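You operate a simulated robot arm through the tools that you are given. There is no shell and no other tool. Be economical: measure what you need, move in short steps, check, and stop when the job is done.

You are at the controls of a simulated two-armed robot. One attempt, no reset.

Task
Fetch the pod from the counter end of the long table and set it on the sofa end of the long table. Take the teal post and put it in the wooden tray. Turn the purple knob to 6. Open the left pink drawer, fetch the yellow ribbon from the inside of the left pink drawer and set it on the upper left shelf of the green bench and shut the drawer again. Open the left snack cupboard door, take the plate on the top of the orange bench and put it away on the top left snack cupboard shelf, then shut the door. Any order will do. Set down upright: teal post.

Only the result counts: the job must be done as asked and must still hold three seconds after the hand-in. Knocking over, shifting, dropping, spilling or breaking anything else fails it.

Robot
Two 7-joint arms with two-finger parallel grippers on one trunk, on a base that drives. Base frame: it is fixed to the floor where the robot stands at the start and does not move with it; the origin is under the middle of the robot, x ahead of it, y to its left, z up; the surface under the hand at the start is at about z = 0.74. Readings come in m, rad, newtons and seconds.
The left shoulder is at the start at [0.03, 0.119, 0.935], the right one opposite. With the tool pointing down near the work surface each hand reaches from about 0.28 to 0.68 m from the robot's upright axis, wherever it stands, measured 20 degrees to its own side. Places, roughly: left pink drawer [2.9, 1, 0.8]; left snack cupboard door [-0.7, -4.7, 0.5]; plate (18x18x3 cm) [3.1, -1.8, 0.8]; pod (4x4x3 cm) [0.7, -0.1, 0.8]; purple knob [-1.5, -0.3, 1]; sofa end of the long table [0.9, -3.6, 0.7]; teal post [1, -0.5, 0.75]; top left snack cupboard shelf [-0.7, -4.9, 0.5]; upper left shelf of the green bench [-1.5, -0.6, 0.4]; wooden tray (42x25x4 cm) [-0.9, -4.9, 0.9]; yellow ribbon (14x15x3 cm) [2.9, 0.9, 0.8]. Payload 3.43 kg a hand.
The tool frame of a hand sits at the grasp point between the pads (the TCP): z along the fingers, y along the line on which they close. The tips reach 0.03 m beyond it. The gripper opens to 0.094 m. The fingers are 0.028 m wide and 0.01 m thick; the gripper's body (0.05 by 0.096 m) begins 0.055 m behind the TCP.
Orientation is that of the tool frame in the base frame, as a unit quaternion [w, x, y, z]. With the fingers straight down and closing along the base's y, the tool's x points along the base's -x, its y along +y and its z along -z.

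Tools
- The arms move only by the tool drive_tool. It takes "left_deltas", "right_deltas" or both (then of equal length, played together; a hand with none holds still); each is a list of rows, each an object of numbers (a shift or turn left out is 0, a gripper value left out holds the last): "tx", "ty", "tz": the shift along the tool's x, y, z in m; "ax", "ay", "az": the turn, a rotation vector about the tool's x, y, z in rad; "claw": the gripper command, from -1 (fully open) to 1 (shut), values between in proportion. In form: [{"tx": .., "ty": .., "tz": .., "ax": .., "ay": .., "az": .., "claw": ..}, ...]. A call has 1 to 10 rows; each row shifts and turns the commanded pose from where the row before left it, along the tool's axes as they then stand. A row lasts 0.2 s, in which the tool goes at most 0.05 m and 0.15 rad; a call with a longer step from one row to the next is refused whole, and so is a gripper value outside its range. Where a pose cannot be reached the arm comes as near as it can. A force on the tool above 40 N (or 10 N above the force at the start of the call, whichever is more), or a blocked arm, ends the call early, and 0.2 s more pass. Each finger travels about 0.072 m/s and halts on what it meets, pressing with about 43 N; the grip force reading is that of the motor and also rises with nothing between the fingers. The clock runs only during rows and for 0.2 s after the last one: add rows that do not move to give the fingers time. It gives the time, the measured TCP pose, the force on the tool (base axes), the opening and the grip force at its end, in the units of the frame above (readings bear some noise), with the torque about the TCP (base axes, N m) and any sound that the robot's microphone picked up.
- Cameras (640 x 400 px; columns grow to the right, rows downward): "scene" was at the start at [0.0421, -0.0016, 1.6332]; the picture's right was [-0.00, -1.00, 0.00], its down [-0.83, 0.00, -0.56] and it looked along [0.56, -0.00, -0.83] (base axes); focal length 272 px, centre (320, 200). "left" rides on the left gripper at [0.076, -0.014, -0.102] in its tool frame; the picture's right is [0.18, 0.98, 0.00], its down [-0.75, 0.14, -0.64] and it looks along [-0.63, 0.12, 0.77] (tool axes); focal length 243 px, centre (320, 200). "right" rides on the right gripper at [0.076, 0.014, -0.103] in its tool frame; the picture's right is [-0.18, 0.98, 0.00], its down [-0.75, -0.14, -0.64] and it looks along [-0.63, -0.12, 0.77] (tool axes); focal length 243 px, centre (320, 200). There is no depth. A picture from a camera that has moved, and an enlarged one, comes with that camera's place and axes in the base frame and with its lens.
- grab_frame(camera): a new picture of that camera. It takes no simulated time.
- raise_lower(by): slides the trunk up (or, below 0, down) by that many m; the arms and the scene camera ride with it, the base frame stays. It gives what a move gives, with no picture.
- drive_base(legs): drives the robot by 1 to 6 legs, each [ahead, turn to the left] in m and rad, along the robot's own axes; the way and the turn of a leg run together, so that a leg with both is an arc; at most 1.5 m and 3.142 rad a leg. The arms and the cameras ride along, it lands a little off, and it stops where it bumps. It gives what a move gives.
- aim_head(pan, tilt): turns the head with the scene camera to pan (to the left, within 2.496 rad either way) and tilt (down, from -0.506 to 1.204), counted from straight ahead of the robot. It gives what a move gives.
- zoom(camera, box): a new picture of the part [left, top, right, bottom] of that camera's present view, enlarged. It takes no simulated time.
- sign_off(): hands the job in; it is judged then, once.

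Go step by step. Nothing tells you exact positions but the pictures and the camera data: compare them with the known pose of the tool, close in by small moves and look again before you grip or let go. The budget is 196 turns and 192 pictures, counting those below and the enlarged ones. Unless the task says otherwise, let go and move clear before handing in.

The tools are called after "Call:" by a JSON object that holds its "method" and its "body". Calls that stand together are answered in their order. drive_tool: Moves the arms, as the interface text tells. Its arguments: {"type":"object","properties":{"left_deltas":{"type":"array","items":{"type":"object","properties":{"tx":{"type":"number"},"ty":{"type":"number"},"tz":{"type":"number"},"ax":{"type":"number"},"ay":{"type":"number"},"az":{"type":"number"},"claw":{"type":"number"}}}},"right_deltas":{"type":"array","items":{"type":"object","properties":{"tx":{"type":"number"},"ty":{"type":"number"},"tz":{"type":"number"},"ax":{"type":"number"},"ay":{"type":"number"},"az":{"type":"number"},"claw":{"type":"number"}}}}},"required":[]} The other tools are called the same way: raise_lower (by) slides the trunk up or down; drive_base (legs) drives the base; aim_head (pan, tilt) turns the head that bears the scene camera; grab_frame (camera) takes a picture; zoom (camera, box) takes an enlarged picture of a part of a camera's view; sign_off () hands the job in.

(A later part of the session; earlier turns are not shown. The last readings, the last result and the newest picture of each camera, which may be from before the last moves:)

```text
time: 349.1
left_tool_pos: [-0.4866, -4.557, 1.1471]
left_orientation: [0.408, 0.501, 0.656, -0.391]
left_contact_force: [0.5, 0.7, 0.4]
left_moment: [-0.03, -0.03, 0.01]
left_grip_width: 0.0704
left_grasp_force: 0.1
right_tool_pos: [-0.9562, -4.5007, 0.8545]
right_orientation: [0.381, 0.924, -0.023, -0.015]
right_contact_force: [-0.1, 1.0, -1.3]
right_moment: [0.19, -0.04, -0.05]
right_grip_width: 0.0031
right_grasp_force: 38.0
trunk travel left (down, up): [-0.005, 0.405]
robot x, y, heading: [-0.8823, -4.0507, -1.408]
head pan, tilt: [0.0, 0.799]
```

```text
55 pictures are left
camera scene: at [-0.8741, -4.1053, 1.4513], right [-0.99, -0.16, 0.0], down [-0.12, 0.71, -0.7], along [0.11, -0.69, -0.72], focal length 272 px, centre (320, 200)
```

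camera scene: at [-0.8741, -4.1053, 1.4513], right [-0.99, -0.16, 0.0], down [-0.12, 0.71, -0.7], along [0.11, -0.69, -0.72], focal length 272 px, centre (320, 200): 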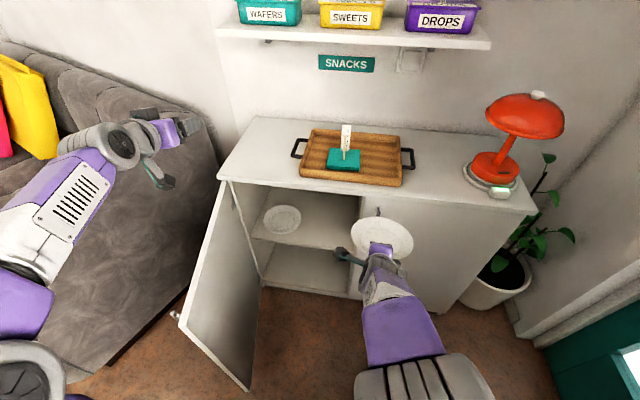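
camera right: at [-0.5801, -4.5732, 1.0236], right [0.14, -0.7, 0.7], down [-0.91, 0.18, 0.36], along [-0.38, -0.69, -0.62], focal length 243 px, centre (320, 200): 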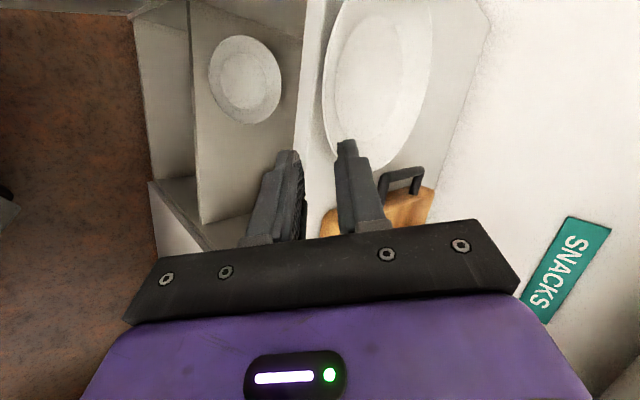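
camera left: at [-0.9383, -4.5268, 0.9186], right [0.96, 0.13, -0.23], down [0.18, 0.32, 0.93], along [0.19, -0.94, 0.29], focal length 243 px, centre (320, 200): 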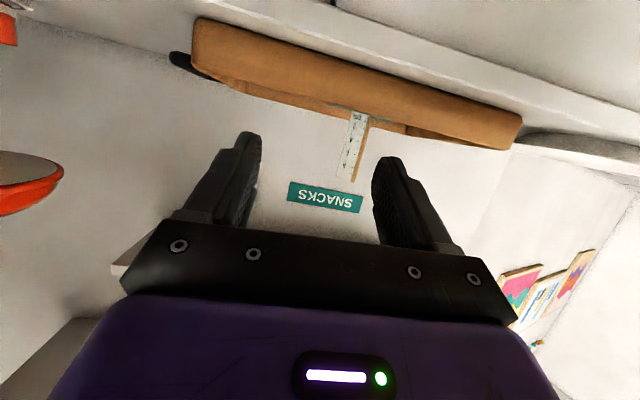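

I can see the shelf clearly. Our plate's target centre is (-0.785, -4.905), between the existing plate and the divider. I'll lower and shift in front of the opening first.

Call:
{"method": "drive_tool", "body": {"right_deltas": [{"tx": 0.0213, "ty": -0.0292, "tz": 0.0277}, {"tx": 0.0213, "ty": -0.0292, "tz": 0.0277}, {"tx": 0.0213, "ty": -0.0292, "tz": 0.0277}, {"tx": 0.0213, "ty": -0.0292, "tz": 0.0277}, {"tx": 0.0213, "ty": -0.0292, "tz": 0.0277}, {"tx": 0.0213, "ty": -0.0292, "tz": 0.0277}, {"tx": 0.0213, "ty": -0.0292, "tz": 0.0277}, {"tx": 0.0213, "ty": -0.0292, "tz": 0.0277}, {}]}}

Call:
{"method": "grab_frame", "body": {"camera": "scene"}}

```text
time: 351.1
left_tool_pos: [-0.4861, -4.5566, 1.1465]
left_orientation: [0.409, 0.5, 0.656, -0.391]
left_contact_force: [0.1, 0.0, -0.2]
left_moment: [-0.01, 0.03, -0.01]
left_grip_width: 0.0707
left_grasp_force: 0.0
right_tool_pos: [-0.7884, -4.4961, 0.5299]
right_orientation: [0.382, 0.924, -0.024, -0.016]
right_contact_force: [-0.3, 0.9, -1.6]
right_moment: [0.16, -0.03, 0.02]
right_grip_width: 0.0028
right_grasp_force: 37.6
trunk travel left (down, up): [-0.005, 0.405]
robot x, y, heading: [-0.8846, -4.0545, -1.4]
head pan, tilt: [0.0, 0.799]
```

```text
54 pictures are left
camera scene: at [-0.8741, -4.1053, 1.4514], right [-0.99, -0.16, 0.0], down [-0.12, 0.71, -0.7], along [0.11, -0.69, -0.72], focal length 272 px, centre (320, 200)
```

scene: 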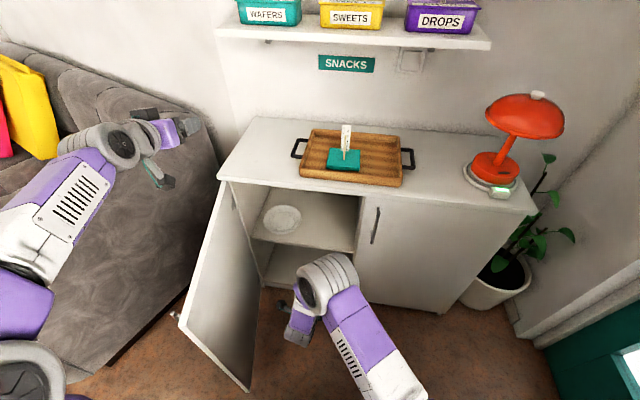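

Call:
{"method": "grab_frame", "body": {"camera": "right"}}

```text
53 pictures are left
camera right: at [-0.7076, -4.4367, 0.6124], right [-0.21, -0.69, 0.7], down [-0.72, 0.59, 0.36], along [-0.66, -0.42, -0.62], focal length 243 px, centre (320, 200)
```

right: 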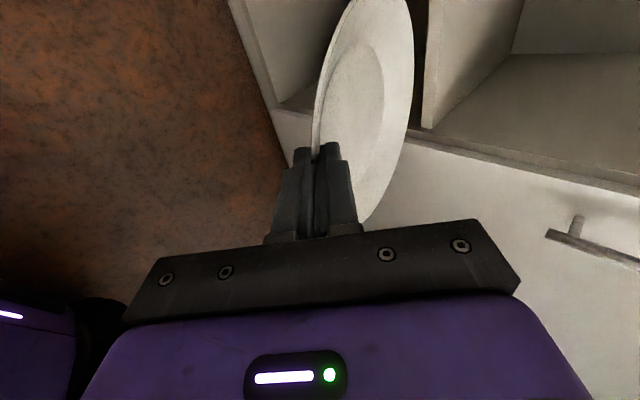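

The shelf edge is at z≈0.45. I'll raise 3 cm, then drive in partway and check clearances.

Call:
{"method": "drive_tool", "body": {"right_deltas": [{"tx": -0.022, "ty": 0.0212, "tz": -0.0212}, {}]}}

Call:
{"method": "drive_base", "body": {"legs": [[0.13, 0]]}}

Call:
{"method": "grab_frame", "body": {"camera": "right"}}

Call:
{"method": "grab_frame", "body": {"camera": "scene"}}

```text
time: 351.7
left_tool_pos: [-0.4846, -4.5565, 1.1477]
left_orientation: [0.408, 0.501, 0.656, -0.391]
left_contact_force: [0.0, 0.7, 0.1]
left_moment: [0.0, 0.01, -0.03]
left_grip_width: 0.0705
left_grasp_force: 0.0
right_tool_pos: [-0.8092, -4.4965, 0.5582]
right_orientation: [0.381, 0.924, -0.023, -0.015]
right_contact_force: [0.1, 0.3, -1.7]
right_moment: [0.14, 0.0, -0.01]
right_grip_width: 0.003
right_grasp_force: 37.4
trunk travel left (down, up): [-0.005, 0.405]
robot x, y, heading: [-0.8807, -4.0544, -1.406]
head pan, tilt: [0.0, 0.799]
```

```text
time: 353.0
left_tool_pos: [-0.4648, -4.681, 1.1472]
left_orientation: [0.408, 0.5, 0.656, -0.391]
left_contact_force: [-0.5, -0.2, -0.3]
left_moment: [0.03, 0.01, 0.01]
left_grip_width: 0.0706
left_grasp_force: 0.0
right_tool_pos: [-0.7867, -4.6226, 0.5596]
right_orientation: [0.382, 0.924, -0.022, -0.015]
right_contact_force: [0.1, 0.4, -1.1]
right_moment: [0.18, -0.03, 0.01]
right_grip_width: 0.003
right_grasp_force: 37.5
trunk travel left (down, up): [-0.005, 0.405]
robot x, y, heading: [-0.861, -4.1765, -1.412]
head pan, tilt: [0.0, 0.799]
```

```text
52 pictures are left
camera right: at [-0.7067, -4.5617, 0.6406], right [-0.21, -0.69, 0.7], down [-0.72, 0.59, 0.36], along [-0.66, -0.42, -0.62], focal length 243 px, centre (320, 200)
```

right: 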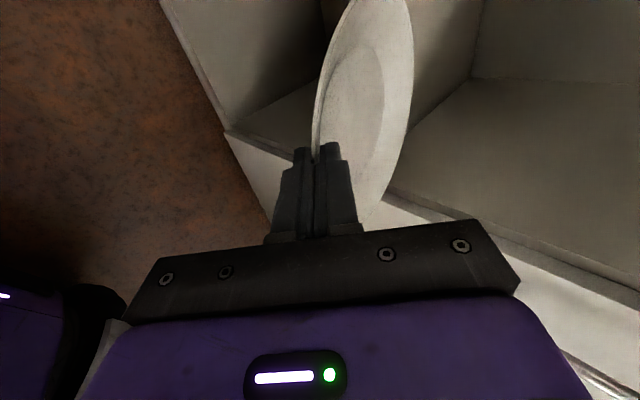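

```text
51 pictures are left
camera scene: at [-0.853, -4.2317, 1.4513], right [-0.99, -0.16, 0.0], down [-0.12, 0.71, -0.7], along [0.11, -0.69, -0.72], focal length 272 px, centre (320, 200)
```

scene: 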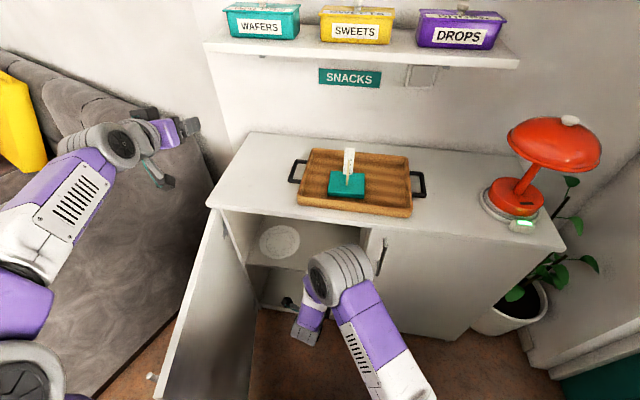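

The wrist would hit the cupboard's top edge at this pitch. I'll pitch the hand up by 0.26 rad, which also levels the plate, then continue in.

Call:
{"method": "drive_tool", "body": {"right_deltas": [{"ax": -0.09}, {"ax": -0.09}, {"ax": -0.08}, {}]}}

Call:
{"method": "drive_base", "body": {"legs": [[0.1, 0]]}}

Call:
{"method": "grab_frame", "body": {"camera": "scene"}}

Call:
{"method": "grab_frame", "body": {"camera": "right"}}

```text
time: 354.0
left_tool_pos: [-0.4646, -4.6812, 1.1475]
left_orientation: [0.408, 0.5, 0.657, -0.39]
left_contact_force: [0.5, 0.9, -0.5]
left_moment: [-0.01, 0.01, 0.0]
left_grip_width: 0.0704
left_grasp_force: 0.1
right_tool_pos: [-0.7867, -4.6211, 0.5594]
right_orientation: [0.499, 0.866, -0.02, -0.017]
right_contact_force: [-0.6, 0.2, -2.6]
right_moment: [0.2, -0.02, -0.01]
right_grip_width: 0.003
right_grasp_force: 37.5
trunk travel left (down, up): [-0.005, 0.405]
robot x, y, heading: [-0.8616, -4.1808, -1.398]
head pan, tilt: [0.0, 0.799]
```

```text
time: 355.2
left_tool_pos: [-0.4515, -4.7843, 1.1467]
left_orientation: [0.407, 0.502, 0.655, -0.392]
left_contact_force: [-0.2, -0.3, 0.5]
left_moment: [0.0, -0.02, 0.0]
left_grip_width: 0.0705
left_grasp_force: 0.1
right_tool_pos: [-0.774, -4.7226, 0.5587]
right_orientation: [0.499, 0.866, -0.023, -0.019]
right_contact_force: [0.6, -0.2, -1.9]
right_moment: [0.18, -0.02, -0.01]
right_grip_width: 0.0033
right_grasp_force: 37.9
trunk travel left (down, up): [-0.005, 0.405]
robot x, y, heading: [-0.8498, -4.28, -1.41]
head pan, tilt: [0.0, 0.799]
```

```text
50 pictures are left
camera scene: at [-0.8369, -4.3319, 1.4513], right [-0.99, -0.16, 0.0], down [-0.11, 0.71, -0.7], along [0.11, -0.69, -0.72], focal length 272 px, centre (320, 200)
```

scene: 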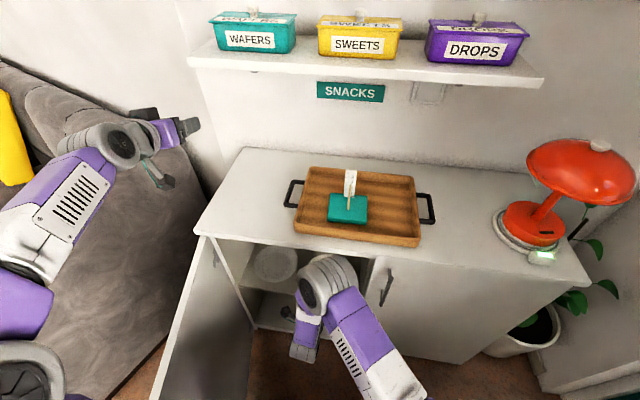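

```text
49 pictures are left
camera right: at [-0.6918, -4.6435, 0.6215], right [-0.2, -0.48, 0.85], down [-0.71, 0.67, 0.21], along [-0.67, -0.56, -0.48], focal length 243 px, centre (320, 200)
```

right: 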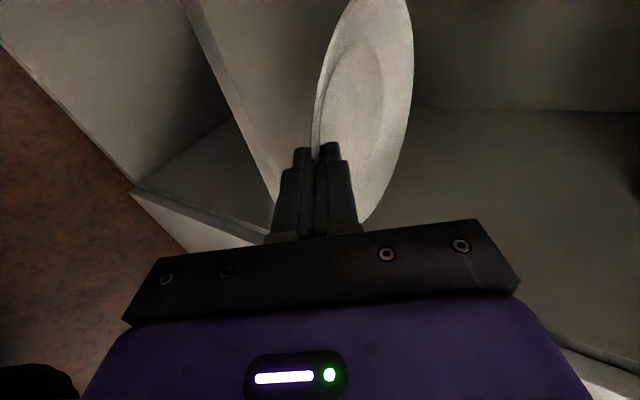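

I'll pitch slightly more and creep forward with the arm, watching for contact.

Call:
{"method": "drive_tool", "body": {"right_deltas": [{"ax": -0.08}, {"ax": -0.07}, {"ty": -0.0065, "tz": 0.0135}, {"ty": -0.0065, "tz": 0.0135}, {"ty": -0.0065, "tz": 0.0135}, {}]}}

Call:
{"method": "grab_frame", "body": {"camera": "scene"}}

```text
time: 356.6
left_tool_pos: [-0.4507, -4.7836, 1.1472]
left_orientation: [0.407, 0.502, 0.655, -0.392]
left_contact_force: [0.1, 0.3, 0.0]
left_moment: [0.0, 0.03, -0.02]
left_grip_width: 0.0702
left_grasp_force: 0.1
right_tool_pos: [-0.7754, -4.7516, 0.5255]
right_orientation: [0.561, 0.827, -0.021, -0.022]
right_contact_force: [-0.6, 0.2, -2.2]
right_moment: [0.17, -0.03, -0.01]
right_grip_width: 0.0029
right_grasp_force: 37.6
trunk travel left (down, up): [-0.005, 0.405]
robot x, y, heading: [-0.8435, -4.2762, -1.408]
head pan, tilt: [0.0, 0.799]
```

```text
48 pictures are left
camera scene: at [-0.837, -4.3312, 1.4513], right [-0.99, -0.16, 0.0], down [-0.11, 0.71, -0.7], along [0.11, -0.69, -0.72], focal length 272 px, centre (320, 200)
```

scene: 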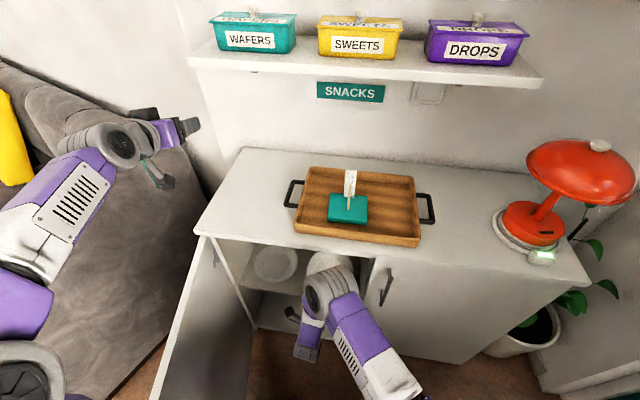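

Call:
{"method": "drive_tool", "body": {"right_deltas": [{"ty": 0.0055, "tz": 0.0139}, {"ty": 0.0055, "tz": 0.0139}, {"ty": 0.0055, "tz": 0.0139}, {}]}}

Call:
{"method": "grab_frame", "body": {"camera": "scene"}}

Call:
{"method": "grab_frame", "body": {"camera": "right"}}

```text
time: 357.6
left_tool_pos: [-0.4503, -4.7844, 1.1474]
left_orientation: [0.407, 0.502, 0.655, -0.392]
left_contact_force: [-0.7, 0.1, -0.7]
left_moment: [0.01, 0.01, 0.01]
left_grip_width: 0.0705
left_grasp_force: 0.0
right_tool_pos: [-0.7774, -4.799, 0.5257]
right_orientation: [0.561, 0.827, -0.022, -0.021]
right_contact_force: [0.4, -0.4, -1.5]
right_moment: [0.19, -0.01, 0.03]
right_grip_width: 0.003
right_grasp_force: 37.4
trunk travel left (down, up): [-0.005, 0.405]
robot x, y, heading: [-0.846, -4.2789, -1.407]
head pan, tilt: [0.0, 0.799]
```

```text
47 pictures are left
camera scene: at [-0.837, -4.3312, 1.4513], right [-0.99, -0.16, 0.0], down [-0.11, 0.71, -0.7], along [0.11, -0.69, -0.72], focal length 272 px, centre (320, 200)
```

scene: 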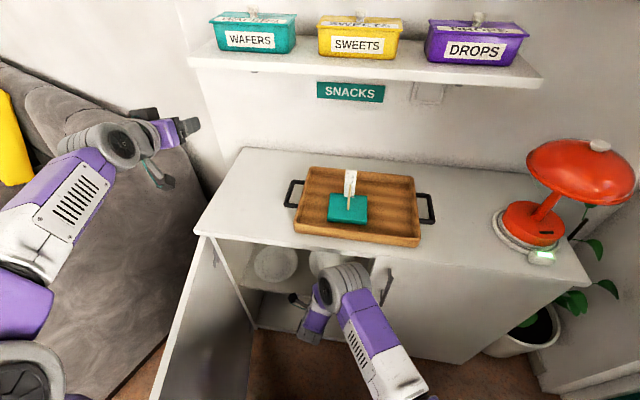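

```text
46 pictures are left
camera right: at [-0.6948, -4.7105, 0.5763], right [-0.2, -0.35, 0.92], down [-0.71, 0.69, 0.11], along [-0.67, -0.63, -0.39], focal length 243 px, centre (320, 200)
```

right: 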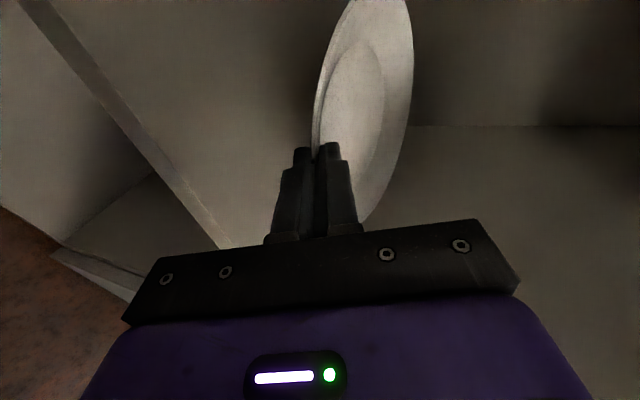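

The plate is fully past the shelf edge (y≈-4.776). I'll lower it onto the shelf gradually.

Call:
{"method": "drive_tool", "body": {"right_deltas": [{"ty": -0.0093, "tz": 0.0037}, {"ty": -0.0093, "tz": 0.0037}, {"ty": -0.0046, "tz": 0.0018}, {}]}}

Call:
{"method": "drive_tool", "body": {"right_deltas": [{"ty": -0.0046, "tz": 0.0018}, {"ty": -0.0037, "tz": 0.0015}, {}]}}

Call:
{"method": "grab_frame", "body": {"camera": "right"}}

```text
time: 358.6
left_tool_pos: [-0.4508, -4.7824, 1.1472]
left_orientation: [0.406, 0.503, 0.655, -0.392]
left_contact_force: [0.2, -0.9, -0.6]
left_moment: [0.02, -0.01, 0.0]
left_grip_width: 0.0702
left_grasp_force: 0.0
right_tool_pos: [-0.7796, -4.7971, 0.503]
right_orientation: [0.562, 0.827, -0.021, -0.021]
right_contact_force: [0.7, -0.7, -1.3]
right_moment: [0.18, -0.06, 0.01]
right_grip_width: 0.0032
right_grasp_force: 37.7
trunk travel left (down, up): [-0.005, 0.405]
robot x, y, heading: [-0.8437, -4.2823, -1.409]
head pan, tilt: [0.0, 0.799]
```

```text
time: 359.4
left_tool_pos: [-0.4512, -4.7826, 1.148]
left_orientation: [0.408, 0.502, 0.655, -0.392]
left_contact_force: [1.0, 0.1, 0.8]
left_moment: [-0.01, 0.03, 0.01]
left_grip_width: 0.0704
left_grasp_force: 0.1
right_tool_pos: [-0.7788, -4.797, 0.4924]
right_orientation: [0.561, 0.827, -0.021, -0.021]
right_contact_force: [-0.6, 0.8, -1.8]
right_moment: [0.22, -0.03, 0.0]
right_grip_width: 0.0031
right_grasp_force: 37.2
trunk travel left (down, up): [-0.005, 0.405]
robot x, y, heading: [-0.8459, -4.2766, -1.406]
head pan, tilt: [0.0, 0.799]
```

```text
45 pictures are left
camera right: at [-0.6966, -4.71, 0.5421], right [-0.2, -0.35, 0.92], down [-0.71, 0.69, 0.11], along [-0.67, -0.63, -0.39], focal length 243 px, centre (320, 200)
```

right: 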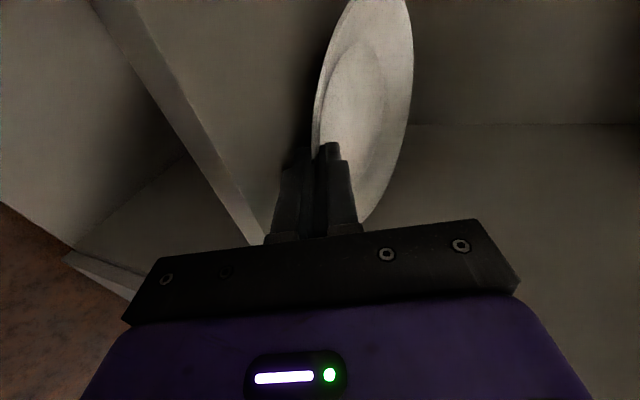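

Call:
{"method": "drive_tool", "body": {"right_deltas": [{"ty": -0.0046, "tz": 0.0018}, {"ty": -0.0046, "tz": 0.0018}, {}]}}

Call:
{"method": "drive_tool", "body": {"right_deltas": [{"ty": -0.0037, "tz": 0.0015}, {}]}}

```text
time: 360.2
left_tool_pos: [-0.4512, -4.7805, 1.1489]
left_orientation: [0.408, 0.502, 0.653, -0.394]
left_contact_force: [1.1, 0.5, -0.1]
left_moment: [0.03, 0.0, 0.0]
left_grip_width: 0.0704
left_grasp_force: 0.1
right_tool_pos: [-0.779, -4.7982, 0.4853]
right_orientation: [0.567, 0.823, -0.021, -0.02]
right_contact_force: [0.4, 8.6, 28.2]
right_moment: [-0.95, 0.54, -0.06]
right_grip_width: 0.0032
right_grasp_force: 38.1
trunk travel left (down, up): [-0.005, 0.405]
robot x, y, heading: [-0.8433, -4.2805, -1.412]
head pan, tilt: [0.0, 0.799]
```

```text
time: 360.5
left_tool_pos: [-0.4505, -4.7835, 1.1473]
left_orientation: [0.407, 0.502, 0.655, -0.392]
left_contact_force: [-0.9, 0.7, -0.7]
left_moment: [-0.01, 0.01, 0.02]
left_grip_width: 0.0704
left_grasp_force: 0.1
right_tool_pos: [-0.7777, -4.8009, 0.4865]
right_orientation: [0.571, 0.821, -0.024, -0.021]
right_contact_force: [-0.5, 0.9, 9.4]
right_moment: [-0.35, 0.32, -0.04]
right_grip_width: 0.0032
right_grasp_force: 37.5
trunk travel left (down, up): [-0.005, 0.405]
robot x, y, heading: [-0.8457, -4.281, -1.413]
head pan, tilt: [0.0, 0.799]
stopped in row 1 (right hand): the force on the tool passed its limit at 42 N (the readings are from after the stop); the commanded pose is now the measured one
```

Contact with the shelf. I'll release by opening, then check.

Call:
{"method": "drive_tool", "body": {"right_deltas": [{"claw": 0.85}, {"claw": 0.7}, {"claw": 0.55}, {"claw": 0.45}, {}]}}

Call:
{"method": "grab_frame", "body": {"camera": "right"}}

```text
time: 361.7
left_tool_pos: [-0.452, -4.7809, 1.1479]
left_orientation: [0.407, 0.502, 0.655, -0.392]
left_contact_force: [0.0, -0.9, 0.2]
left_moment: [0.01, 0.0, 0.0]
left_grip_width: 0.0704
left_grasp_force: 0.0
right_tool_pos: [-0.7779, -4.8006, 0.489]
right_orientation: [0.574, 0.819, -0.023, -0.021]
right_contact_force: [2.5, -7.3, 28.8]
right_moment: [-0.82, -0.17, 0.05]
right_grip_width: 0.0102
right_grasp_force: 0.0
trunk travel left (down, up): [-0.005, 0.405]
robot x, y, heading: [-0.8455, -4.2826, -1.413]
head pan, tilt: [0.0, 0.799]
```

```text
44 pictures are left
camera right: at [-0.6957, -4.7125, 0.5365], right [-0.2, -0.32, 0.93], down [-0.71, 0.7, 0.09], along [-0.67, -0.64, -0.37], focal length 243 px, centre (320, 200)
```

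right: 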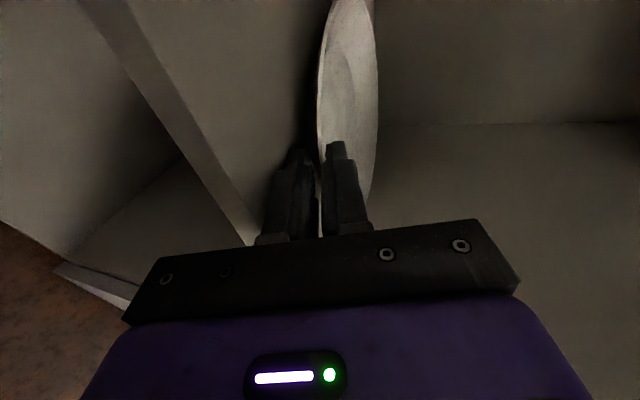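

Call:
{"method": "drive_tool", "body": {"right_deltas": [{"ty": 0.004, "tz": -0.0015, "claw": 0.3}, {"ty": 0.004, "tz": -0.0015}, {}]}}

Call:
{"method": "zoom", "body": {"camera": "right", "box": [220, 0, 460, 250]}}

```text
time: 362.5
left_tool_pos: [-0.4524, -4.7822, 1.1486]
left_orientation: [0.408, 0.502, 0.654, -0.393]
left_contact_force: [-0.5, -0.6, -1.0]
left_moment: [0.0, 0.02, -0.01]
left_grip_width: 0.0704
left_grasp_force: 0.1
right_tool_pos: [-0.7786, -4.8008, 0.4941]
right_orientation: [0.57, 0.821, -0.024, -0.021]
right_contact_force: [1.6, -14.5, 15.6]
right_moment: [-0.74, -0.24, -0.07]
right_grip_width: 0.0221
right_grasp_force: 0.1
trunk travel left (down, up): [-0.005, 0.405]
robot x, y, heading: [-0.8495, -4.2793, -1.416]
head pan, tilt: [0.0, 0.799]
```

```text
1.60 times, centred on (340, 125) of right
camera zoom: at [-0.6962, -4.7125, 0.543], right [-0.2, -0.33, 0.92], down [-0.71, 0.7, 0.1], along [-0.67, -0.64, -0.37], focal length 388 px, centre (288, 320)
```

zoom: 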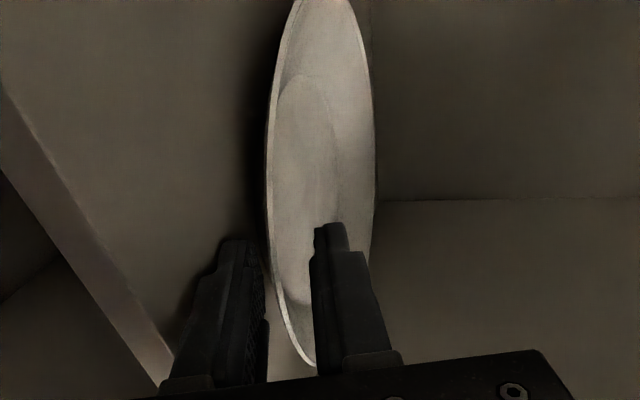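

Call:
{"method": "drive_tool", "body": {"right_deltas": [{"ty": -0.0025, "tz": -0.0093}, {"ty": -0.0025, "tz": -0.0093}, {"ty": -0.004, "tz": -0.015}, {"ty": -0.006, "tz": -0.019}, {}]}}

Call:
{"method": "grab_frame", "body": {"camera": "right"}}

```text
time: 363.7
left_tool_pos: [-0.451, -4.7834, 1.1472]
left_orientation: [0.407, 0.502, 0.656, -0.391]
left_contact_force: [-0.1, 0.6, 0.4]
left_moment: [-0.01, -0.04, 0.0]
left_grip_width: 0.0705
left_grasp_force: 0.1
right_tool_pos: [-0.7748, -4.745, 0.495]
right_orientation: [0.566, 0.824, -0.022, -0.02]
right_contact_force: [1.2, 0.4, 0.7]
right_moment: [0.03, 0.0, -0.03]
right_grip_width: 0.033
right_grasp_force: 0.0
trunk travel left (down, up): [-0.005, 0.405]
robot x, y, heading: [-0.8489, -4.2794, -1.413]
head pan, tilt: [0.0, 0.799]
```

```text
42 pictures are left
camera right: at [-0.6922, -4.6563, 0.5453], right [-0.2, -0.34, 0.92], down [-0.71, 0.69, 0.11], along [-0.67, -0.64, -0.38], focal length 243 px, centre (320, 200)
```

right: 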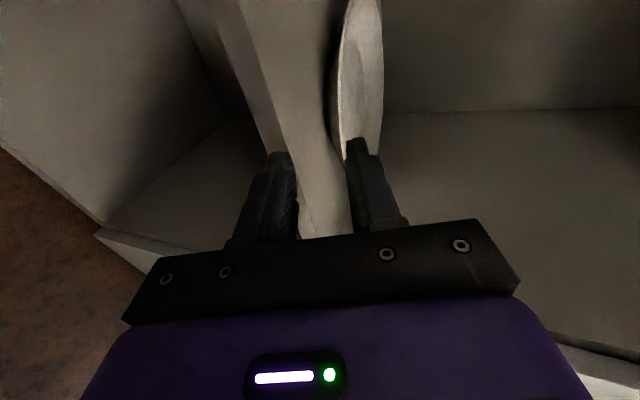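

The plate stayed. I'll withdraw fully and check.

Call:
{"method": "drive_tool", "body": {"right_deltas": [{"ty": -0.0147, "tz": -0.037}, {"ty": -0.0147, "tz": -0.037}, {"ty": -0.0147, "tz": -0.037}, {"ty": -0.0147, "tz": -0.037}, {}]}}

Call:
{"method": "drive_base", "body": {"legs": [[-0.15, 0]]}}

Call:
{"method": "grab_frame", "body": {"camera": "scene"}}

```text
time: 364.9
left_tool_pos: [-0.4522, -4.7825, 1.1467]
left_orientation: [0.408, 0.502, 0.654, -0.393]
left_contact_force: [-1.0, -0.3, -1.2]
left_moment: [-0.03, 0.02, -0.02]
left_grip_width: 0.0704
left_grasp_force: 0.0
right_tool_pos: [-0.7672, -4.5973, 0.4968]
right_orientation: [0.576, 0.817, -0.028, -0.025]
right_contact_force: [-0.2, 0.1, -0.5]
right_moment: [0.0, 0.0, -0.03]
right_grip_width: 0.0328
right_grasp_force: 0.1
trunk travel left (down, up): [-0.005, 0.405]
robot x, y, heading: [-0.8439, -4.2768, -1.411]
head pan, tilt: [0.0, 0.799]
```

```text
time: 366.3
left_tool_pos: [-0.4755, -4.6373, 1.1474]
left_orientation: [0.407, 0.503, 0.654, -0.393]
left_contact_force: [0.7, 0.3, 0.6]
left_moment: [0.0, 0.0, -0.05]
left_grip_width: 0.0707
left_grasp_force: 0.0
right_tool_pos: [-0.7913, -4.4495, 0.4979]
right_orientation: [0.576, 0.817, -0.027, -0.025]
right_contact_force: [-0.4, -0.6, 0.0]
right_moment: [-0.02, -0.01, 0.0]
right_grip_width: 0.0328
right_grasp_force: 0.2
trunk travel left (down, up): [-0.005, 0.405]
robot x, y, heading: [-0.8651, -4.1333, -1.41]
head pan, tilt: [0.0, 0.799]
```

```text
41 pictures are left
camera scene: at [-0.8607, -4.1837, 1.4514], right [-0.99, -0.16, 0.0], down [-0.11, 0.71, -0.7], along [0.11, -0.69, -0.72], focal length 272 px, centre (320, 200)
```

scene: 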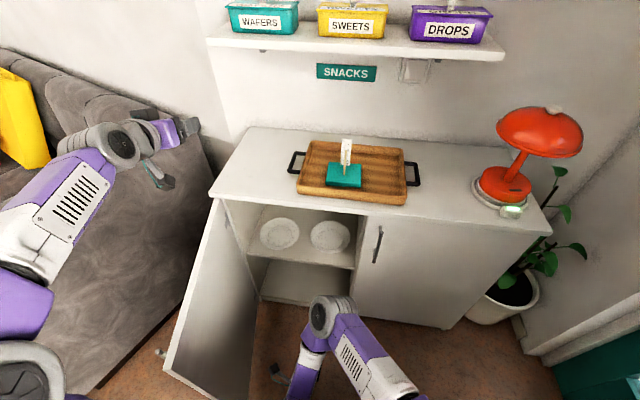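

Both plates sit neatly on the top left shelf. Now I'll close the door with the left hand from outside. First I'll raise the trunk, tuck the right hand, and turn left.

Call:
{"method": "raise_lower", "body": {"by": 0.2}}

Call:
{"method": "drive_tool", "body": {"right_deltas": [{"ty": 0.037, "tz": -0.0147}, {"ty": 0.037, "tz": -0.0147}, {"ty": 0.037, "tz": -0.0147}, {"ty": 0.037, "tz": -0.0147}, {"ty": 0.037, "tz": -0.0147}, {"tx": -0.04}, {"tx": -0.04}, {"tx": -0.04}, {}], "left_deltas": [{"ay": 0.15, "claw": 1}, {"ay": 0.15}, {"ay": 0.15}, {"ay": 0.15}, {"ay": 0.15}, {"ay": 0.15}, {"ay": 0.15}, {"ay": 0.13}, {}]}}

Call:
{"method": "drive_base", "body": {"legs": [[0, 0.6]]}}

Call:
{"method": "aim_head", "body": {"pan": 0.2, "tilt": 0.9}}

Call:
{"method": "grab_frame", "body": {"camera": "scene"}}

```text
time: 368.5
left_tool_pos: [-0.4765, -4.6379, 1.3473]
left_orientation: [0.406, 0.503, 0.655, -0.392]
left_contact_force: [0.2, 0.8, 0.3]
left_moment: [-0.02, -0.02, -0.02]
left_grip_width: 0.0708
left_grasp_force: 0.1
right_tool_pos: [-0.7922, -4.4498, 0.6961]
right_orientation: [0.576, 0.816, -0.028, -0.026]
right_contact_force: [0.1, 0.5, -0.1]
right_moment: [-0.02, 0.0, 0.0]
right_grip_width: 0.0328
right_grasp_force: 0.0
trunk travel left (down, up): [-0.205, 0.205]
robot x, y, heading: [-0.8681, -4.1341, -1.416]
head pan, tilt: [0.0, 0.799]
```

```text
time: 369.2
left_tool_pos: [-0.4754, -4.6367, 1.3475]
left_orientation: [0.305, 0.556, 0.707, -0.313]
left_contact_force: [-0.5, -0.3, 0.1]
left_moment: [0.02, 0.03, 0.01]
left_grip_width: 0.0003
left_grasp_force: 30.5
left hand out of reach, approached as far as the arm can: row 3
right_tool_pos: [-0.8171, -4.5066, 0.8016]
right_orientation: [0.647, 0.757, -0.053, -0.072]
right_contact_force: [0.6, 1.0, 0.3]
right_moment: [-0.03, 0.0, 0.0]
right_grip_width: 0.0328
right_grasp_force: 0.0
trunk travel left (down, up): [-0.205, 0.205]
robot x, y, heading: [-0.8664, -4.1308, -1.417]
head pan, tilt: [0.0, 0.799]
stopped in row 3 (right hand): the arm was blocked; the commanded pose is now the measured one
```

```text
time: 371.3
left_tool_pos: [-0.2585, -4.3283, 1.3472]
left_orientation: [0.384, 0.323, 0.839, -0.21]
left_contact_force: [0.6, -1.4, 0.8]
left_moment: [0.03, 0.01, 0.0]
left_grip_width: 0.0
left_grasp_force: 33.5
right_tool_pos: [-0.6166, -4.4116, 0.8009]
right_orientation: [0.639, 0.74, 0.174, 0.12]
right_contact_force: [-1.4, 0.4, -0.4]
right_moment: [-0.01, 0.02, 0.03]
right_grip_width: 0.033
right_grasp_force: 0.0
trunk travel left (down, up): [-0.205, 0.205]
robot x, y, heading: [-0.8685, -4.1321, -0.818]
head pan, tilt: [0.0, 0.799]
```

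```text
time: 372.0
left_tool_pos: [-0.2588, -4.3287, 1.347]
left_orientation: [0.384, 0.323, 0.84, -0.209]
left_contact_force: [0.0, -0.7, 0.1]
left_moment: [-0.01, 0.0, 0.01]
left_grip_width: 0.0
left_grasp_force: 32.9
right_tool_pos: [-0.6155, -4.4134, 0.8008]
right_orientation: [0.639, 0.74, 0.173, 0.121]
right_contact_force: [-0.3, -0.2, 0.0]
right_moment: [-0.01, -0.02, 0.0]
right_grip_width: 0.033
right_grasp_force: 0.1
trunk travel left (down, up): [-0.205, 0.205]
robot x, y, heading: [-0.8708, -4.1318, -0.818]
head pan, tilt: [0.201, 0.901]
```

```text
40 pictures are left
camera scene: at [-0.8275, -4.1561, 1.6434], right [-0.58, -0.82, 0.0], down [-0.64, 0.45, -0.62], along [0.51, -0.36, -0.78], focal length 272 px, centre (320, 200)
```

scene: 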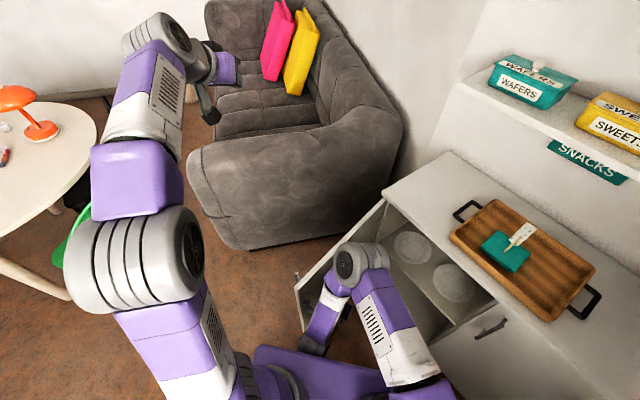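

Call:
{"method": "drive_tool", "body": {"right_deltas": [{"ax": 0.12}, {"ax": 0.12}, {"ax": 0.12, "ty": 0.02, "tz": -0.01}, {"ax": 0.12, "ty": 0.02, "tz": -0.01}, {"ty": 0.03, "tz": -0.02}, {"ty": 0.03, "tz": -0.02}, {"ty": 0.03, "tz": -0.02}, {"ty": 0.03, "tz": -0.02}, {}], "left_deltas": [{"ay": 0.15}, {"ay": 0.15}, {"ay": 0.15}, {"ay": 0.15}, {"ay": 0.15}, {}, {}, {}, {}]}}

```text
time: 374.0
left_tool_pos: [-0.2586, -4.3279, 1.3465]
left_orientation: [0.383, 0.323, 0.84, -0.209]
left_contact_force: [-0.4, -0.5, -0.1]
left_moment: [0.0, 0.01, 0.0]
left_grip_width: 0.0001
left_grasp_force: 32.4
left hand out of reach, approached as far as the arm can: row 1, 2, 3, 4, 5
right_tool_pos: [-0.6054, -4.4141, 0.9908]
right_orientation: [0.444, 0.871, 0.198, 0.075]
right_contact_force: [1.0, 0.0, -0.5]
right_moment: [-0.02, 0.0, -0.05]
right_grip_width: 0.0333
right_grasp_force: 0.1
trunk travel left (down, up): [-0.205, 0.205]
robot x, y, heading: [-0.8667, -4.1359, -0.819]
head pan, tilt: [0.201, 0.901]
```

Call:
{"method": "drive_tool", "body": {"left_deltas": [{"tx": 0.031, "tz": 0.025}, {"tx": 0.031, "tz": 0.025}, {"tx": 0.031, "tz": 0.025}, {"tx": 0.031, "tz": 0.025}, {"ay": 0.15}, {"ay": 0.15}, {"ay": 0.15}, {"ay": 0.15}, {"ay": 0.15}, {"ay": 0.15}]}}

Call:
{"method": "drive_tool", "body": {"left_deltas": [{"tz": 0.045}, {"tz": 0.045}, {"tz": 0.045}, {"tz": 0.045}, {"tz": 0.045}, {"tz": 0.045}, {"tz": 0.045}, {"tz": 0.045}, {}]}}

Call:
{"method": "grab_frame", "body": {"camera": "scene"}}

```text
time: 376.2
left_tool_pos: [-0.2973, -4.3645, 1.225]
left_orientation: [0.237, 0.356, 0.891, -0.15]
left_contact_force: [0.8, -0.5, -0.6]
left_moment: [0.02, -0.01, 0.0]
left_grip_width: 0.0
left_grasp_force: 32.7
left hand out of reach, approached as far as the arm can: row 6, 7, 8, 9, 10
right_tool_pos: [-0.6062, -4.4148, 0.9906]
right_orientation: [0.445, 0.87, 0.197, 0.076]
right_contact_force: [-0.3, -0.4, 0.8]
right_moment: [0.02, 0.03, 0.01]
right_grip_width: 0.0331
right_grasp_force: 0.1
trunk travel left (down, up): [-0.205, 0.205]
robot x, y, heading: [-0.8704, -4.1319, -0.811]
head pan, tilt: [0.201, 0.901]
```

```text
time: 378.2
left_tool_pos: [-0.3116, -4.4141, 1.1997]
left_orientation: [0.24, 0.357, 0.89, -0.15]
left_contact_force: [-0.2, -0.3, 0.5]
left_moment: [0.03, 0.0, 0.0]
left_grip_width: 0.0
left_grasp_force: 32.8
left hand out of reach, approached as far as the arm can: row 1, 2, 3, 4, 5, 6, 7, 8
right_tool_pos: [-0.6059, -4.4131, 0.9908]
right_orientation: [0.444, 0.87, 0.198, 0.076]
right_contact_force: [0.3, -0.2, -0.2]
right_moment: [0.0, 0.02, 0.03]
right_grip_width: 0.0329
right_grasp_force: 0.0
trunk travel left (down, up): [-0.205, 0.205]
robot x, y, heading: [-0.8664, -4.1306, -0.816]
head pan, tilt: [0.201, 0.901]
```

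```text
39 pictures are left
camera scene: at [-0.8274, -4.1561, 1.6434], right [-0.58, -0.82, 0.0], down [-0.64, 0.45, -0.62], along [0.51, -0.36, -0.78], focal length 272 px, centre (320, 200)
```

scene: 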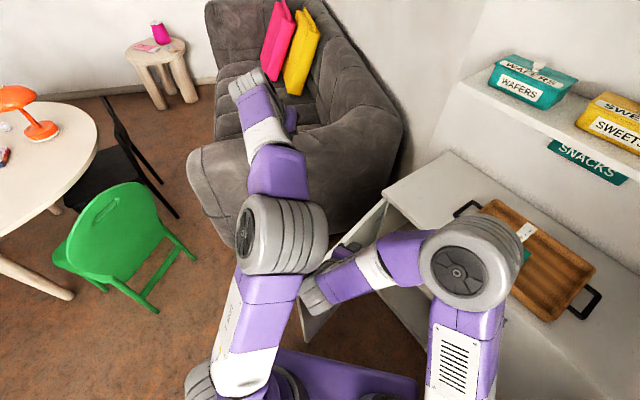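

The left arm is at full stretch. I'll use the earlier trick (down, inward, back) to unlock it.

Call:
{"method": "drive_tool", "body": {"left_deltas": [{"tz": 0.045}, {"tz": 0.045}, {"ty": -0.05}, {"ty": -0.05}, {"tx": 0.05}, {"tx": 0.05}, {"tx": 0.05}, {}]}}

```text
time: 380.0
left_tool_pos: [-0.4799, -4.4102, 1.1239]
left_orientation: [0.236, 0.357, 0.891, -0.151]
left_contact_force: [-0.8, -0.6, -0.6]
left_moment: [-0.02, -0.02, 0.0]
left_grip_width: 0.0001
left_grasp_force: 33.2
left hand out of reach, approached as far as the arm can: row 1, 2
right_tool_pos: [-0.6049, -4.4134, 0.9905]
right_orientation: [0.444, 0.871, 0.198, 0.075]
right_contact_force: [0.6, -0.8, -0.1]
right_moment: [0.02, -0.01, 0.04]
right_grip_width: 0.0331
right_grasp_force: 0.0
trunk travel left (down, up): [-0.205, 0.205]
robot x, y, heading: [-0.8712, -4.1304, -0.816]
head pan, tilt: [0.201, 0.901]
```

Call:
{"method": "drive_tool", "body": {"left_deltas": [{"ay": 0.14}, {"ay": 0.14}, {"ay": 0.14, "ty": 0.03}, {"ay": 0.14, "ty": 0.03}, {"ty": 0.04}, {"ty": 0.04}, {"ty": 0.04}, {"tz": 0.045}, {"tz": 0.045}, {"tz": 0.045}]}}

Call:
{"method": "drive_tool", "body": {"left_deltas": [{"tz": 0.045}, {"tz": 0.045}, {"tz": 0.045}, {"tz": 0.045}, {"tz": 0.04}, {}]}}

Call:
{"method": "grab_frame", "body": {"camera": "scene"}}

```text
time: 382.2
left_tool_pos: [-0.3966, -4.3634, 1.0493]
left_orientation: [-0.013, 0.375, 0.925, -0.063]
left_contact_force: [-0.1, -0.8, 0.1]
left_moment: [0.07, 0.0, 0.01]
left_grip_width: 0.0001
left_grasp_force: 32.2
left hand out of reach, approached as far as the arm can: row 7, 8, 9, 10
right_tool_pos: [-0.6154, -4.4236, 0.9827]
right_orientation: [0.442, 0.874, 0.194, 0.061]
right_contact_force: [0.0, -0.7, -0.4]
right_moment: [0.02, 0.0, 0.0]
right_grip_width: 0.0331
right_grasp_force: 0.1
trunk travel left (down, up): [-0.205, 0.205]
robot x, y, heading: [-0.8718, -4.1298, -0.818]
head pan, tilt: [0.201, 0.901]
```

```text
time: 382.8
left_tool_pos: [-0.4011, -4.3867, 1.045]
left_orientation: [0.005, 0.361, 0.923, -0.132]
left_contact_force: [-0.3, 0.5, -0.2]
left_moment: [0.03, 0.01, -0.01]
left_grip_width: 0.0
left_grasp_force: 32.7
left hand out of reach, approached as far as the arm can: row 1, 2, 3
right_tool_pos: [-0.6184, -4.4288, 0.9819]
right_orientation: [0.444, 0.874, 0.188, 0.055]
right_contact_force: [0.2, -0.2, -0.6]
right_moment: [-0.01, 0.04, 0.04]
right_grip_width: 0.0326
right_grasp_force: 0.1
trunk travel left (down, up): [-0.205, 0.205]
robot x, y, heading: [-0.8694, -4.1334, -0.814]
head pan, tilt: [0.201, 0.901]
stopped in row 3 (left hand): the arm was blocked; the commanded pose is now the measured one
```

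```text
38 pictures are left
camera scene: at [-0.8274, -4.1557, 1.6434], right [-0.58, -0.82, 0.0], down [-0.64, 0.45, -0.62], along [0.51, -0.36, -0.78], focal length 272 px, centre (320, 200)
```

scene: 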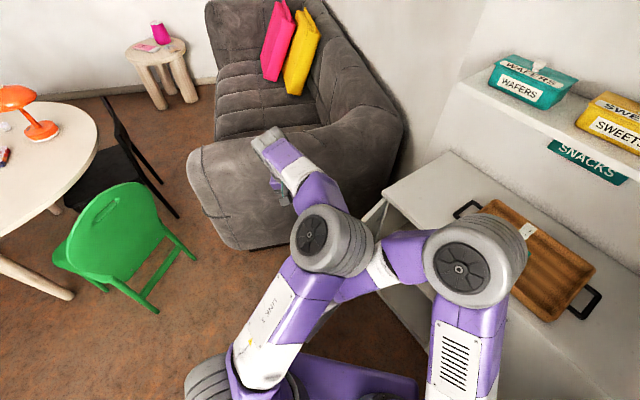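

The left elbow is folded inward against the right arm. I'll untangle it upward, then turn further left and use the right hand over the door's top instead.

Call:
{"method": "drive_tool", "body": {"left_deltas": [{"tz": -0.045}, {"tz": -0.045}, {"tz": -0.045, "ty": 0.02}, {"tz": -0.03, "ty": 0.03}, {"ty": 0.03, "tx": 0.03}, {"tx": 0.045}, {"tx": 0.045}, {}]}}

Call:
{"method": "drive_base", "body": {"legs": [[0, 0.6]]}}

Call:
{"method": "aim_head", "body": {"pan": -0.3, "tilt": 0.9}}

Call:
{"method": "grab_frame", "body": {"camera": "scene"}}

```text
time: 384.6
left_tool_pos: [-0.4517, -4.2484, 1.145]
left_orientation: [0.004, 0.36, 0.924, -0.131]
left_contact_force: [-0.7, 0.7, -0.6]
left_moment: [-0.01, 0.03, 0.03]
left_grip_width: 0.0002
left_grasp_force: 32.9
left hand out of reach, approached as far as the arm can: row 3, 4
right_tool_pos: [-0.6171, -4.4298, 0.982]
right_orientation: [0.443, 0.875, 0.189, 0.054]
right_contact_force: [0.1, -0.2, 0.0]
right_moment: [0.02, -0.02, 0.01]
right_grip_width: 0.0329
right_grasp_force: 0.0
trunk travel left (down, up): [-0.205, 0.205]
robot x, y, heading: [-0.867, -4.1345, -0.819]
head pan, tilt: [0.201, 0.901]
```

```text
time: 386.7
left_tool_pos: [-0.4598, -3.9865, 1.1449]
left_orientation: [0.043, 0.065, 0.989, -0.124]
left_contact_force: [0.6, 0.4, -0.7]
left_moment: [-0.01, 0.0, 0.03]
left_grip_width: 0.0
left_grasp_force: 33.2
right_tool_pos: [-0.4943, -4.2295, 0.9837]
right_orientation: [0.407, 0.777, 0.444, 0.186]
right_contact_force: [0.5, -0.4, -0.6]
right_moment: [-0.05, 0.02, -0.03]
right_grip_width: 0.0328
right_grasp_force: 0.0
trunk travel left (down, up): [-0.205, 0.205]
robot x, y, heading: [-0.8669, -4.1308, -0.203]
head pan, tilt: [0.201, 0.901]
```

```text
time: 387.6
left_tool_pos: [-0.4604, -3.9852, 1.1458]
left_orientation: [0.043, 0.066, 0.989, -0.125]
left_contact_force: [0.5, 0.0, 0.4]
left_moment: [-0.01, -0.02, 0.0]
left_grip_width: 0.0001
left_grasp_force: 33.1
right_tool_pos: [-0.4944, -4.2295, 0.9827]
right_orientation: [0.406, 0.777, 0.443, 0.187]
right_contact_force: [0.6, 0.7, -0.4]
right_moment: [-0.01, -0.01, -0.01]
right_grip_width: 0.0327
right_grasp_force: 0.0
trunk travel left (down, up): [-0.205, 0.205]
robot x, y, heading: [-0.8701, -4.1298, -0.205]
head pan, tilt: [-0.3, 0.901]
```

```text
37 pictures are left
camera scene: at [-0.8317, -4.1646, 1.6434], right [-0.48, -0.88, 0.0], down [-0.69, 0.38, -0.62], along [0.54, -0.3, -0.78], focal length 272 px, centre (320, 200)
```

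scene: 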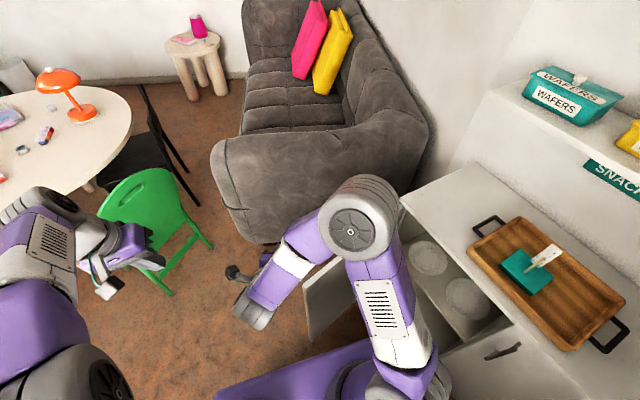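

The right arm is clean and right beside the door tip. I'll back off a little, put the right hand on the door's outer side and lower it.

Call:
{"method": "drive_base", "body": {"legs": [[-0.08, 0]]}}

Call:
{"method": "drive_tool", "body": {"right_deltas": [{"tx": 0.012, "ty": 0.0232, "tz": 0.0294, "claw": 1}, {"tx": 0.012, "ty": 0.0232, "tz": 0.0294}, {"tx": 0.012, "ty": 0.0232, "tz": 0.0294}, {"tx": 0.012, "ty": 0.0232, "tz": 0.0294}, {"tx": 0.012, "ty": 0.0232, "tz": 0.0294}, {"tx": 0.003, "ty": -0.032, "tz": 0.024}, {"tx": 0.003, "ty": -0.032, "tz": 0.024}, {"tx": 0.003, "ty": -0.032, "tz": 0.024}, {"tx": 0.003, "ty": -0.032, "tz": 0.024}, {"tx": 0.003, "ty": -0.032, "tz": 0.024}]}}

Call:
{"method": "grab_frame", "body": {"camera": "scene"}}

```text
time: 388.7
left_tool_pos: [-0.5395, -3.9705, 1.1465]
left_orientation: [0.045, 0.065, 0.989, -0.125]
left_contact_force: [-0.1, 0.3, 1.4]
left_moment: [0.02, -0.02, 0.0]
left_grip_width: 0.0
left_grasp_force: 34.1
right_tool_pos: [-0.5714, -4.214, 0.9833]
right_orientation: [0.406, 0.776, 0.444, 0.187]
right_contact_force: [0.1, 0.2, 0.2]
right_moment: [0.01, -0.03, 0.0]
right_grip_width: 0.0333
right_grasp_force: 0.1
trunk travel left (down, up): [-0.205, 0.205]
robot x, y, heading: [-0.9461, -4.1157, -0.2]
head pan, tilt: [-0.3, 0.901]
```

```text
time: 390.9
left_tool_pos: [-0.538, -3.97, 1.1449]
left_orientation: [0.044, 0.065, 0.989, -0.126]
left_contact_force: [0.3, -0.4, -0.5]
left_moment: [-0.01, 0.01, 0.02]
left_grip_width: 0.0
left_grasp_force: 33.3
right_tool_pos: [-0.381, -4.2641, 0.784]
right_orientation: [0.406, 0.777, 0.444, 0.187]
right_contact_force: [0.0, -0.7, 0.0]
right_moment: [0.0, -0.02, -0.02]
right_grip_width: 0.0002
right_grasp_force: 33.5
trunk travel left (down, up): [-0.205, 0.205]
robot x, y, heading: [-0.9457, -4.1177, -0.203]
head pan, tilt: [-0.3, 0.901]
```

```text
36 pictures are left
camera scene: at [-0.9079, -4.1489, 1.6434], right [-0.48, -0.88, 0.0], down [-0.69, 0.38, -0.62], along [0.54, -0.3, -0.78], focal length 272 px, centre (320, 200)
```

scene: 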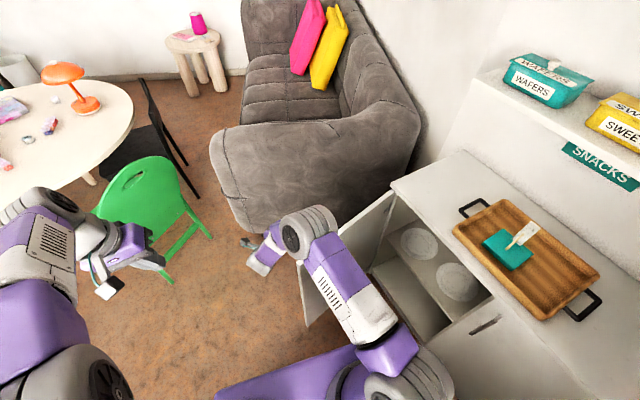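

The hand is on the outer side. I'll turn the base right to sweep the door shut.

Call:
{"method": "drive_base", "body": {"legs": [[0, -0.6]]}}

Call:
{"method": "aim_head", "body": {"pan": 0, "tilt": 0.9}}

Call:
{"method": "grab_frame", "body": {"camera": "scene"}}

```text
time: 392.9
left_tool_pos: [-0.5271, -4.2309, 1.1455]
left_orientation: [0.005, 0.36, 0.924, -0.132]
left_contact_force: [0.0, 0.4, -0.1]
left_moment: [0.0, 0.04, -0.03]
left_grip_width: 0.0
left_grasp_force: 33.1
right_tool_pos: [-0.5684, -4.5616, 0.7837]
right_orientation: [0.443, 0.874, 0.19, 0.056]
right_contact_force: [-0.2, -0.2, 0.1]
right_moment: [-0.02, -0.02, -0.07]
right_grip_width: 0.0001
right_grasp_force: 33.4
trunk travel left (down, up): [-0.205, 0.205]
robot x, y, heading: [-0.9445, -4.1174, -0.814]
head pan, tilt: [-0.3, 0.901]
```

```text
time: 393.7
left_tool_pos: [-0.5285, -4.2302, 1.1458]
left_orientation: [0.004, 0.36, 0.924, -0.132]
left_contact_force: [-0.8, 0.9, -0.2]
left_moment: [0.03, 0.0, 0.01]
left_grip_width: 0.0
left_grasp_force: 33.2
right_tool_pos: [-0.5683, -4.5617, 0.7842]
right_orientation: [0.444, 0.874, 0.19, 0.055]
right_contact_force: [0.1, 0.4, 0.4]
right_moment: [-0.03, 0.01, 0.04]
right_grip_width: 0.0
right_grasp_force: 32.9
trunk travel left (down, up): [-0.205, 0.205]
robot x, y, heading: [-0.948, -4.1181, -0.808]
head pan, tilt: [0.0, 0.901]
```

```text
35 pictures are left
camera scene: at [-0.914, -4.1517, 1.6434], right [-0.73, -0.69, 0.0], down [-0.54, 0.57, -0.62], along [0.43, -0.45, -0.78], focal length 272 px, centre (320, 200)
```

scene: 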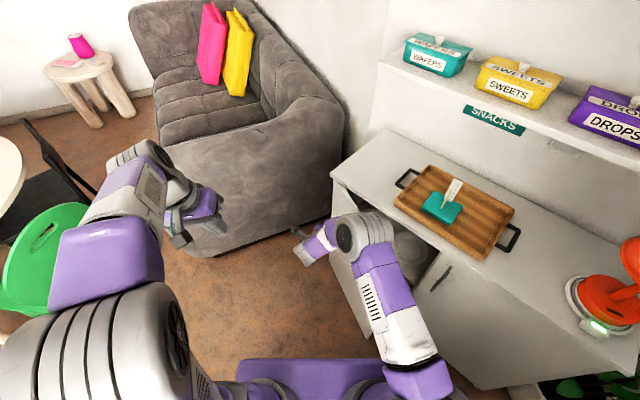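

It's closing. I'll continue.

Call:
{"method": "drive_base", "body": {"legs": [[0, -0.35]]}}

Call:
{"method": "grab_frame", "body": {"camera": "scene"}}

```text
time: 395.2
left_tool_pos: [-0.5909, -4.3649, 1.1463]
left_orientation: [-0.019, 0.512, 0.849, -0.13]
left_contact_force: [-0.2, 0.0, 0.2]
left_moment: [0.03, -0.01, -0.03]
left_grip_width: 0.0
left_grasp_force: 32.8
right_tool_pos: [-0.74, -4.6625, 0.7838]
right_orientation: [0.446, 0.894, 0.038, -0.021]
right_contact_force: [-0.1, 0.6, 0.5]
right_moment: [-0.01, 0.01, -0.03]
right_grip_width: 0.0002
right_grasp_force: 32.5
trunk travel left (down, up): [-0.205, 0.205]
robot x, y, heading: [-0.9478, -4.1166, -1.158]
head pan, tilt: [0.0, 0.901]
```

```text
34 pictures are left
camera scene: at [-0.9271, -4.1604, 1.6434], right [-0.92, -0.4, 0.0], down [-0.32, 0.72, -0.62], along [0.25, -0.57, -0.78], focal length 272 px, centre (320, 200)
```

scene: 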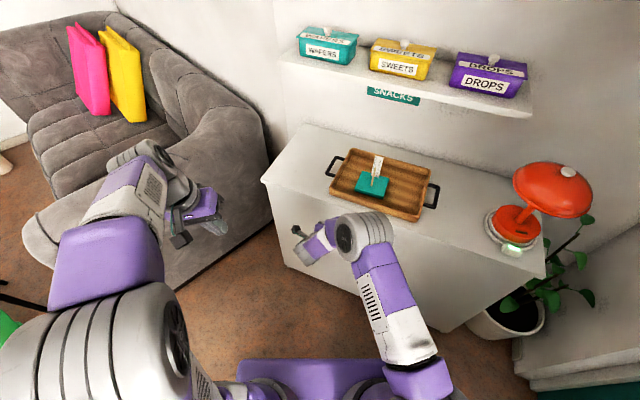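

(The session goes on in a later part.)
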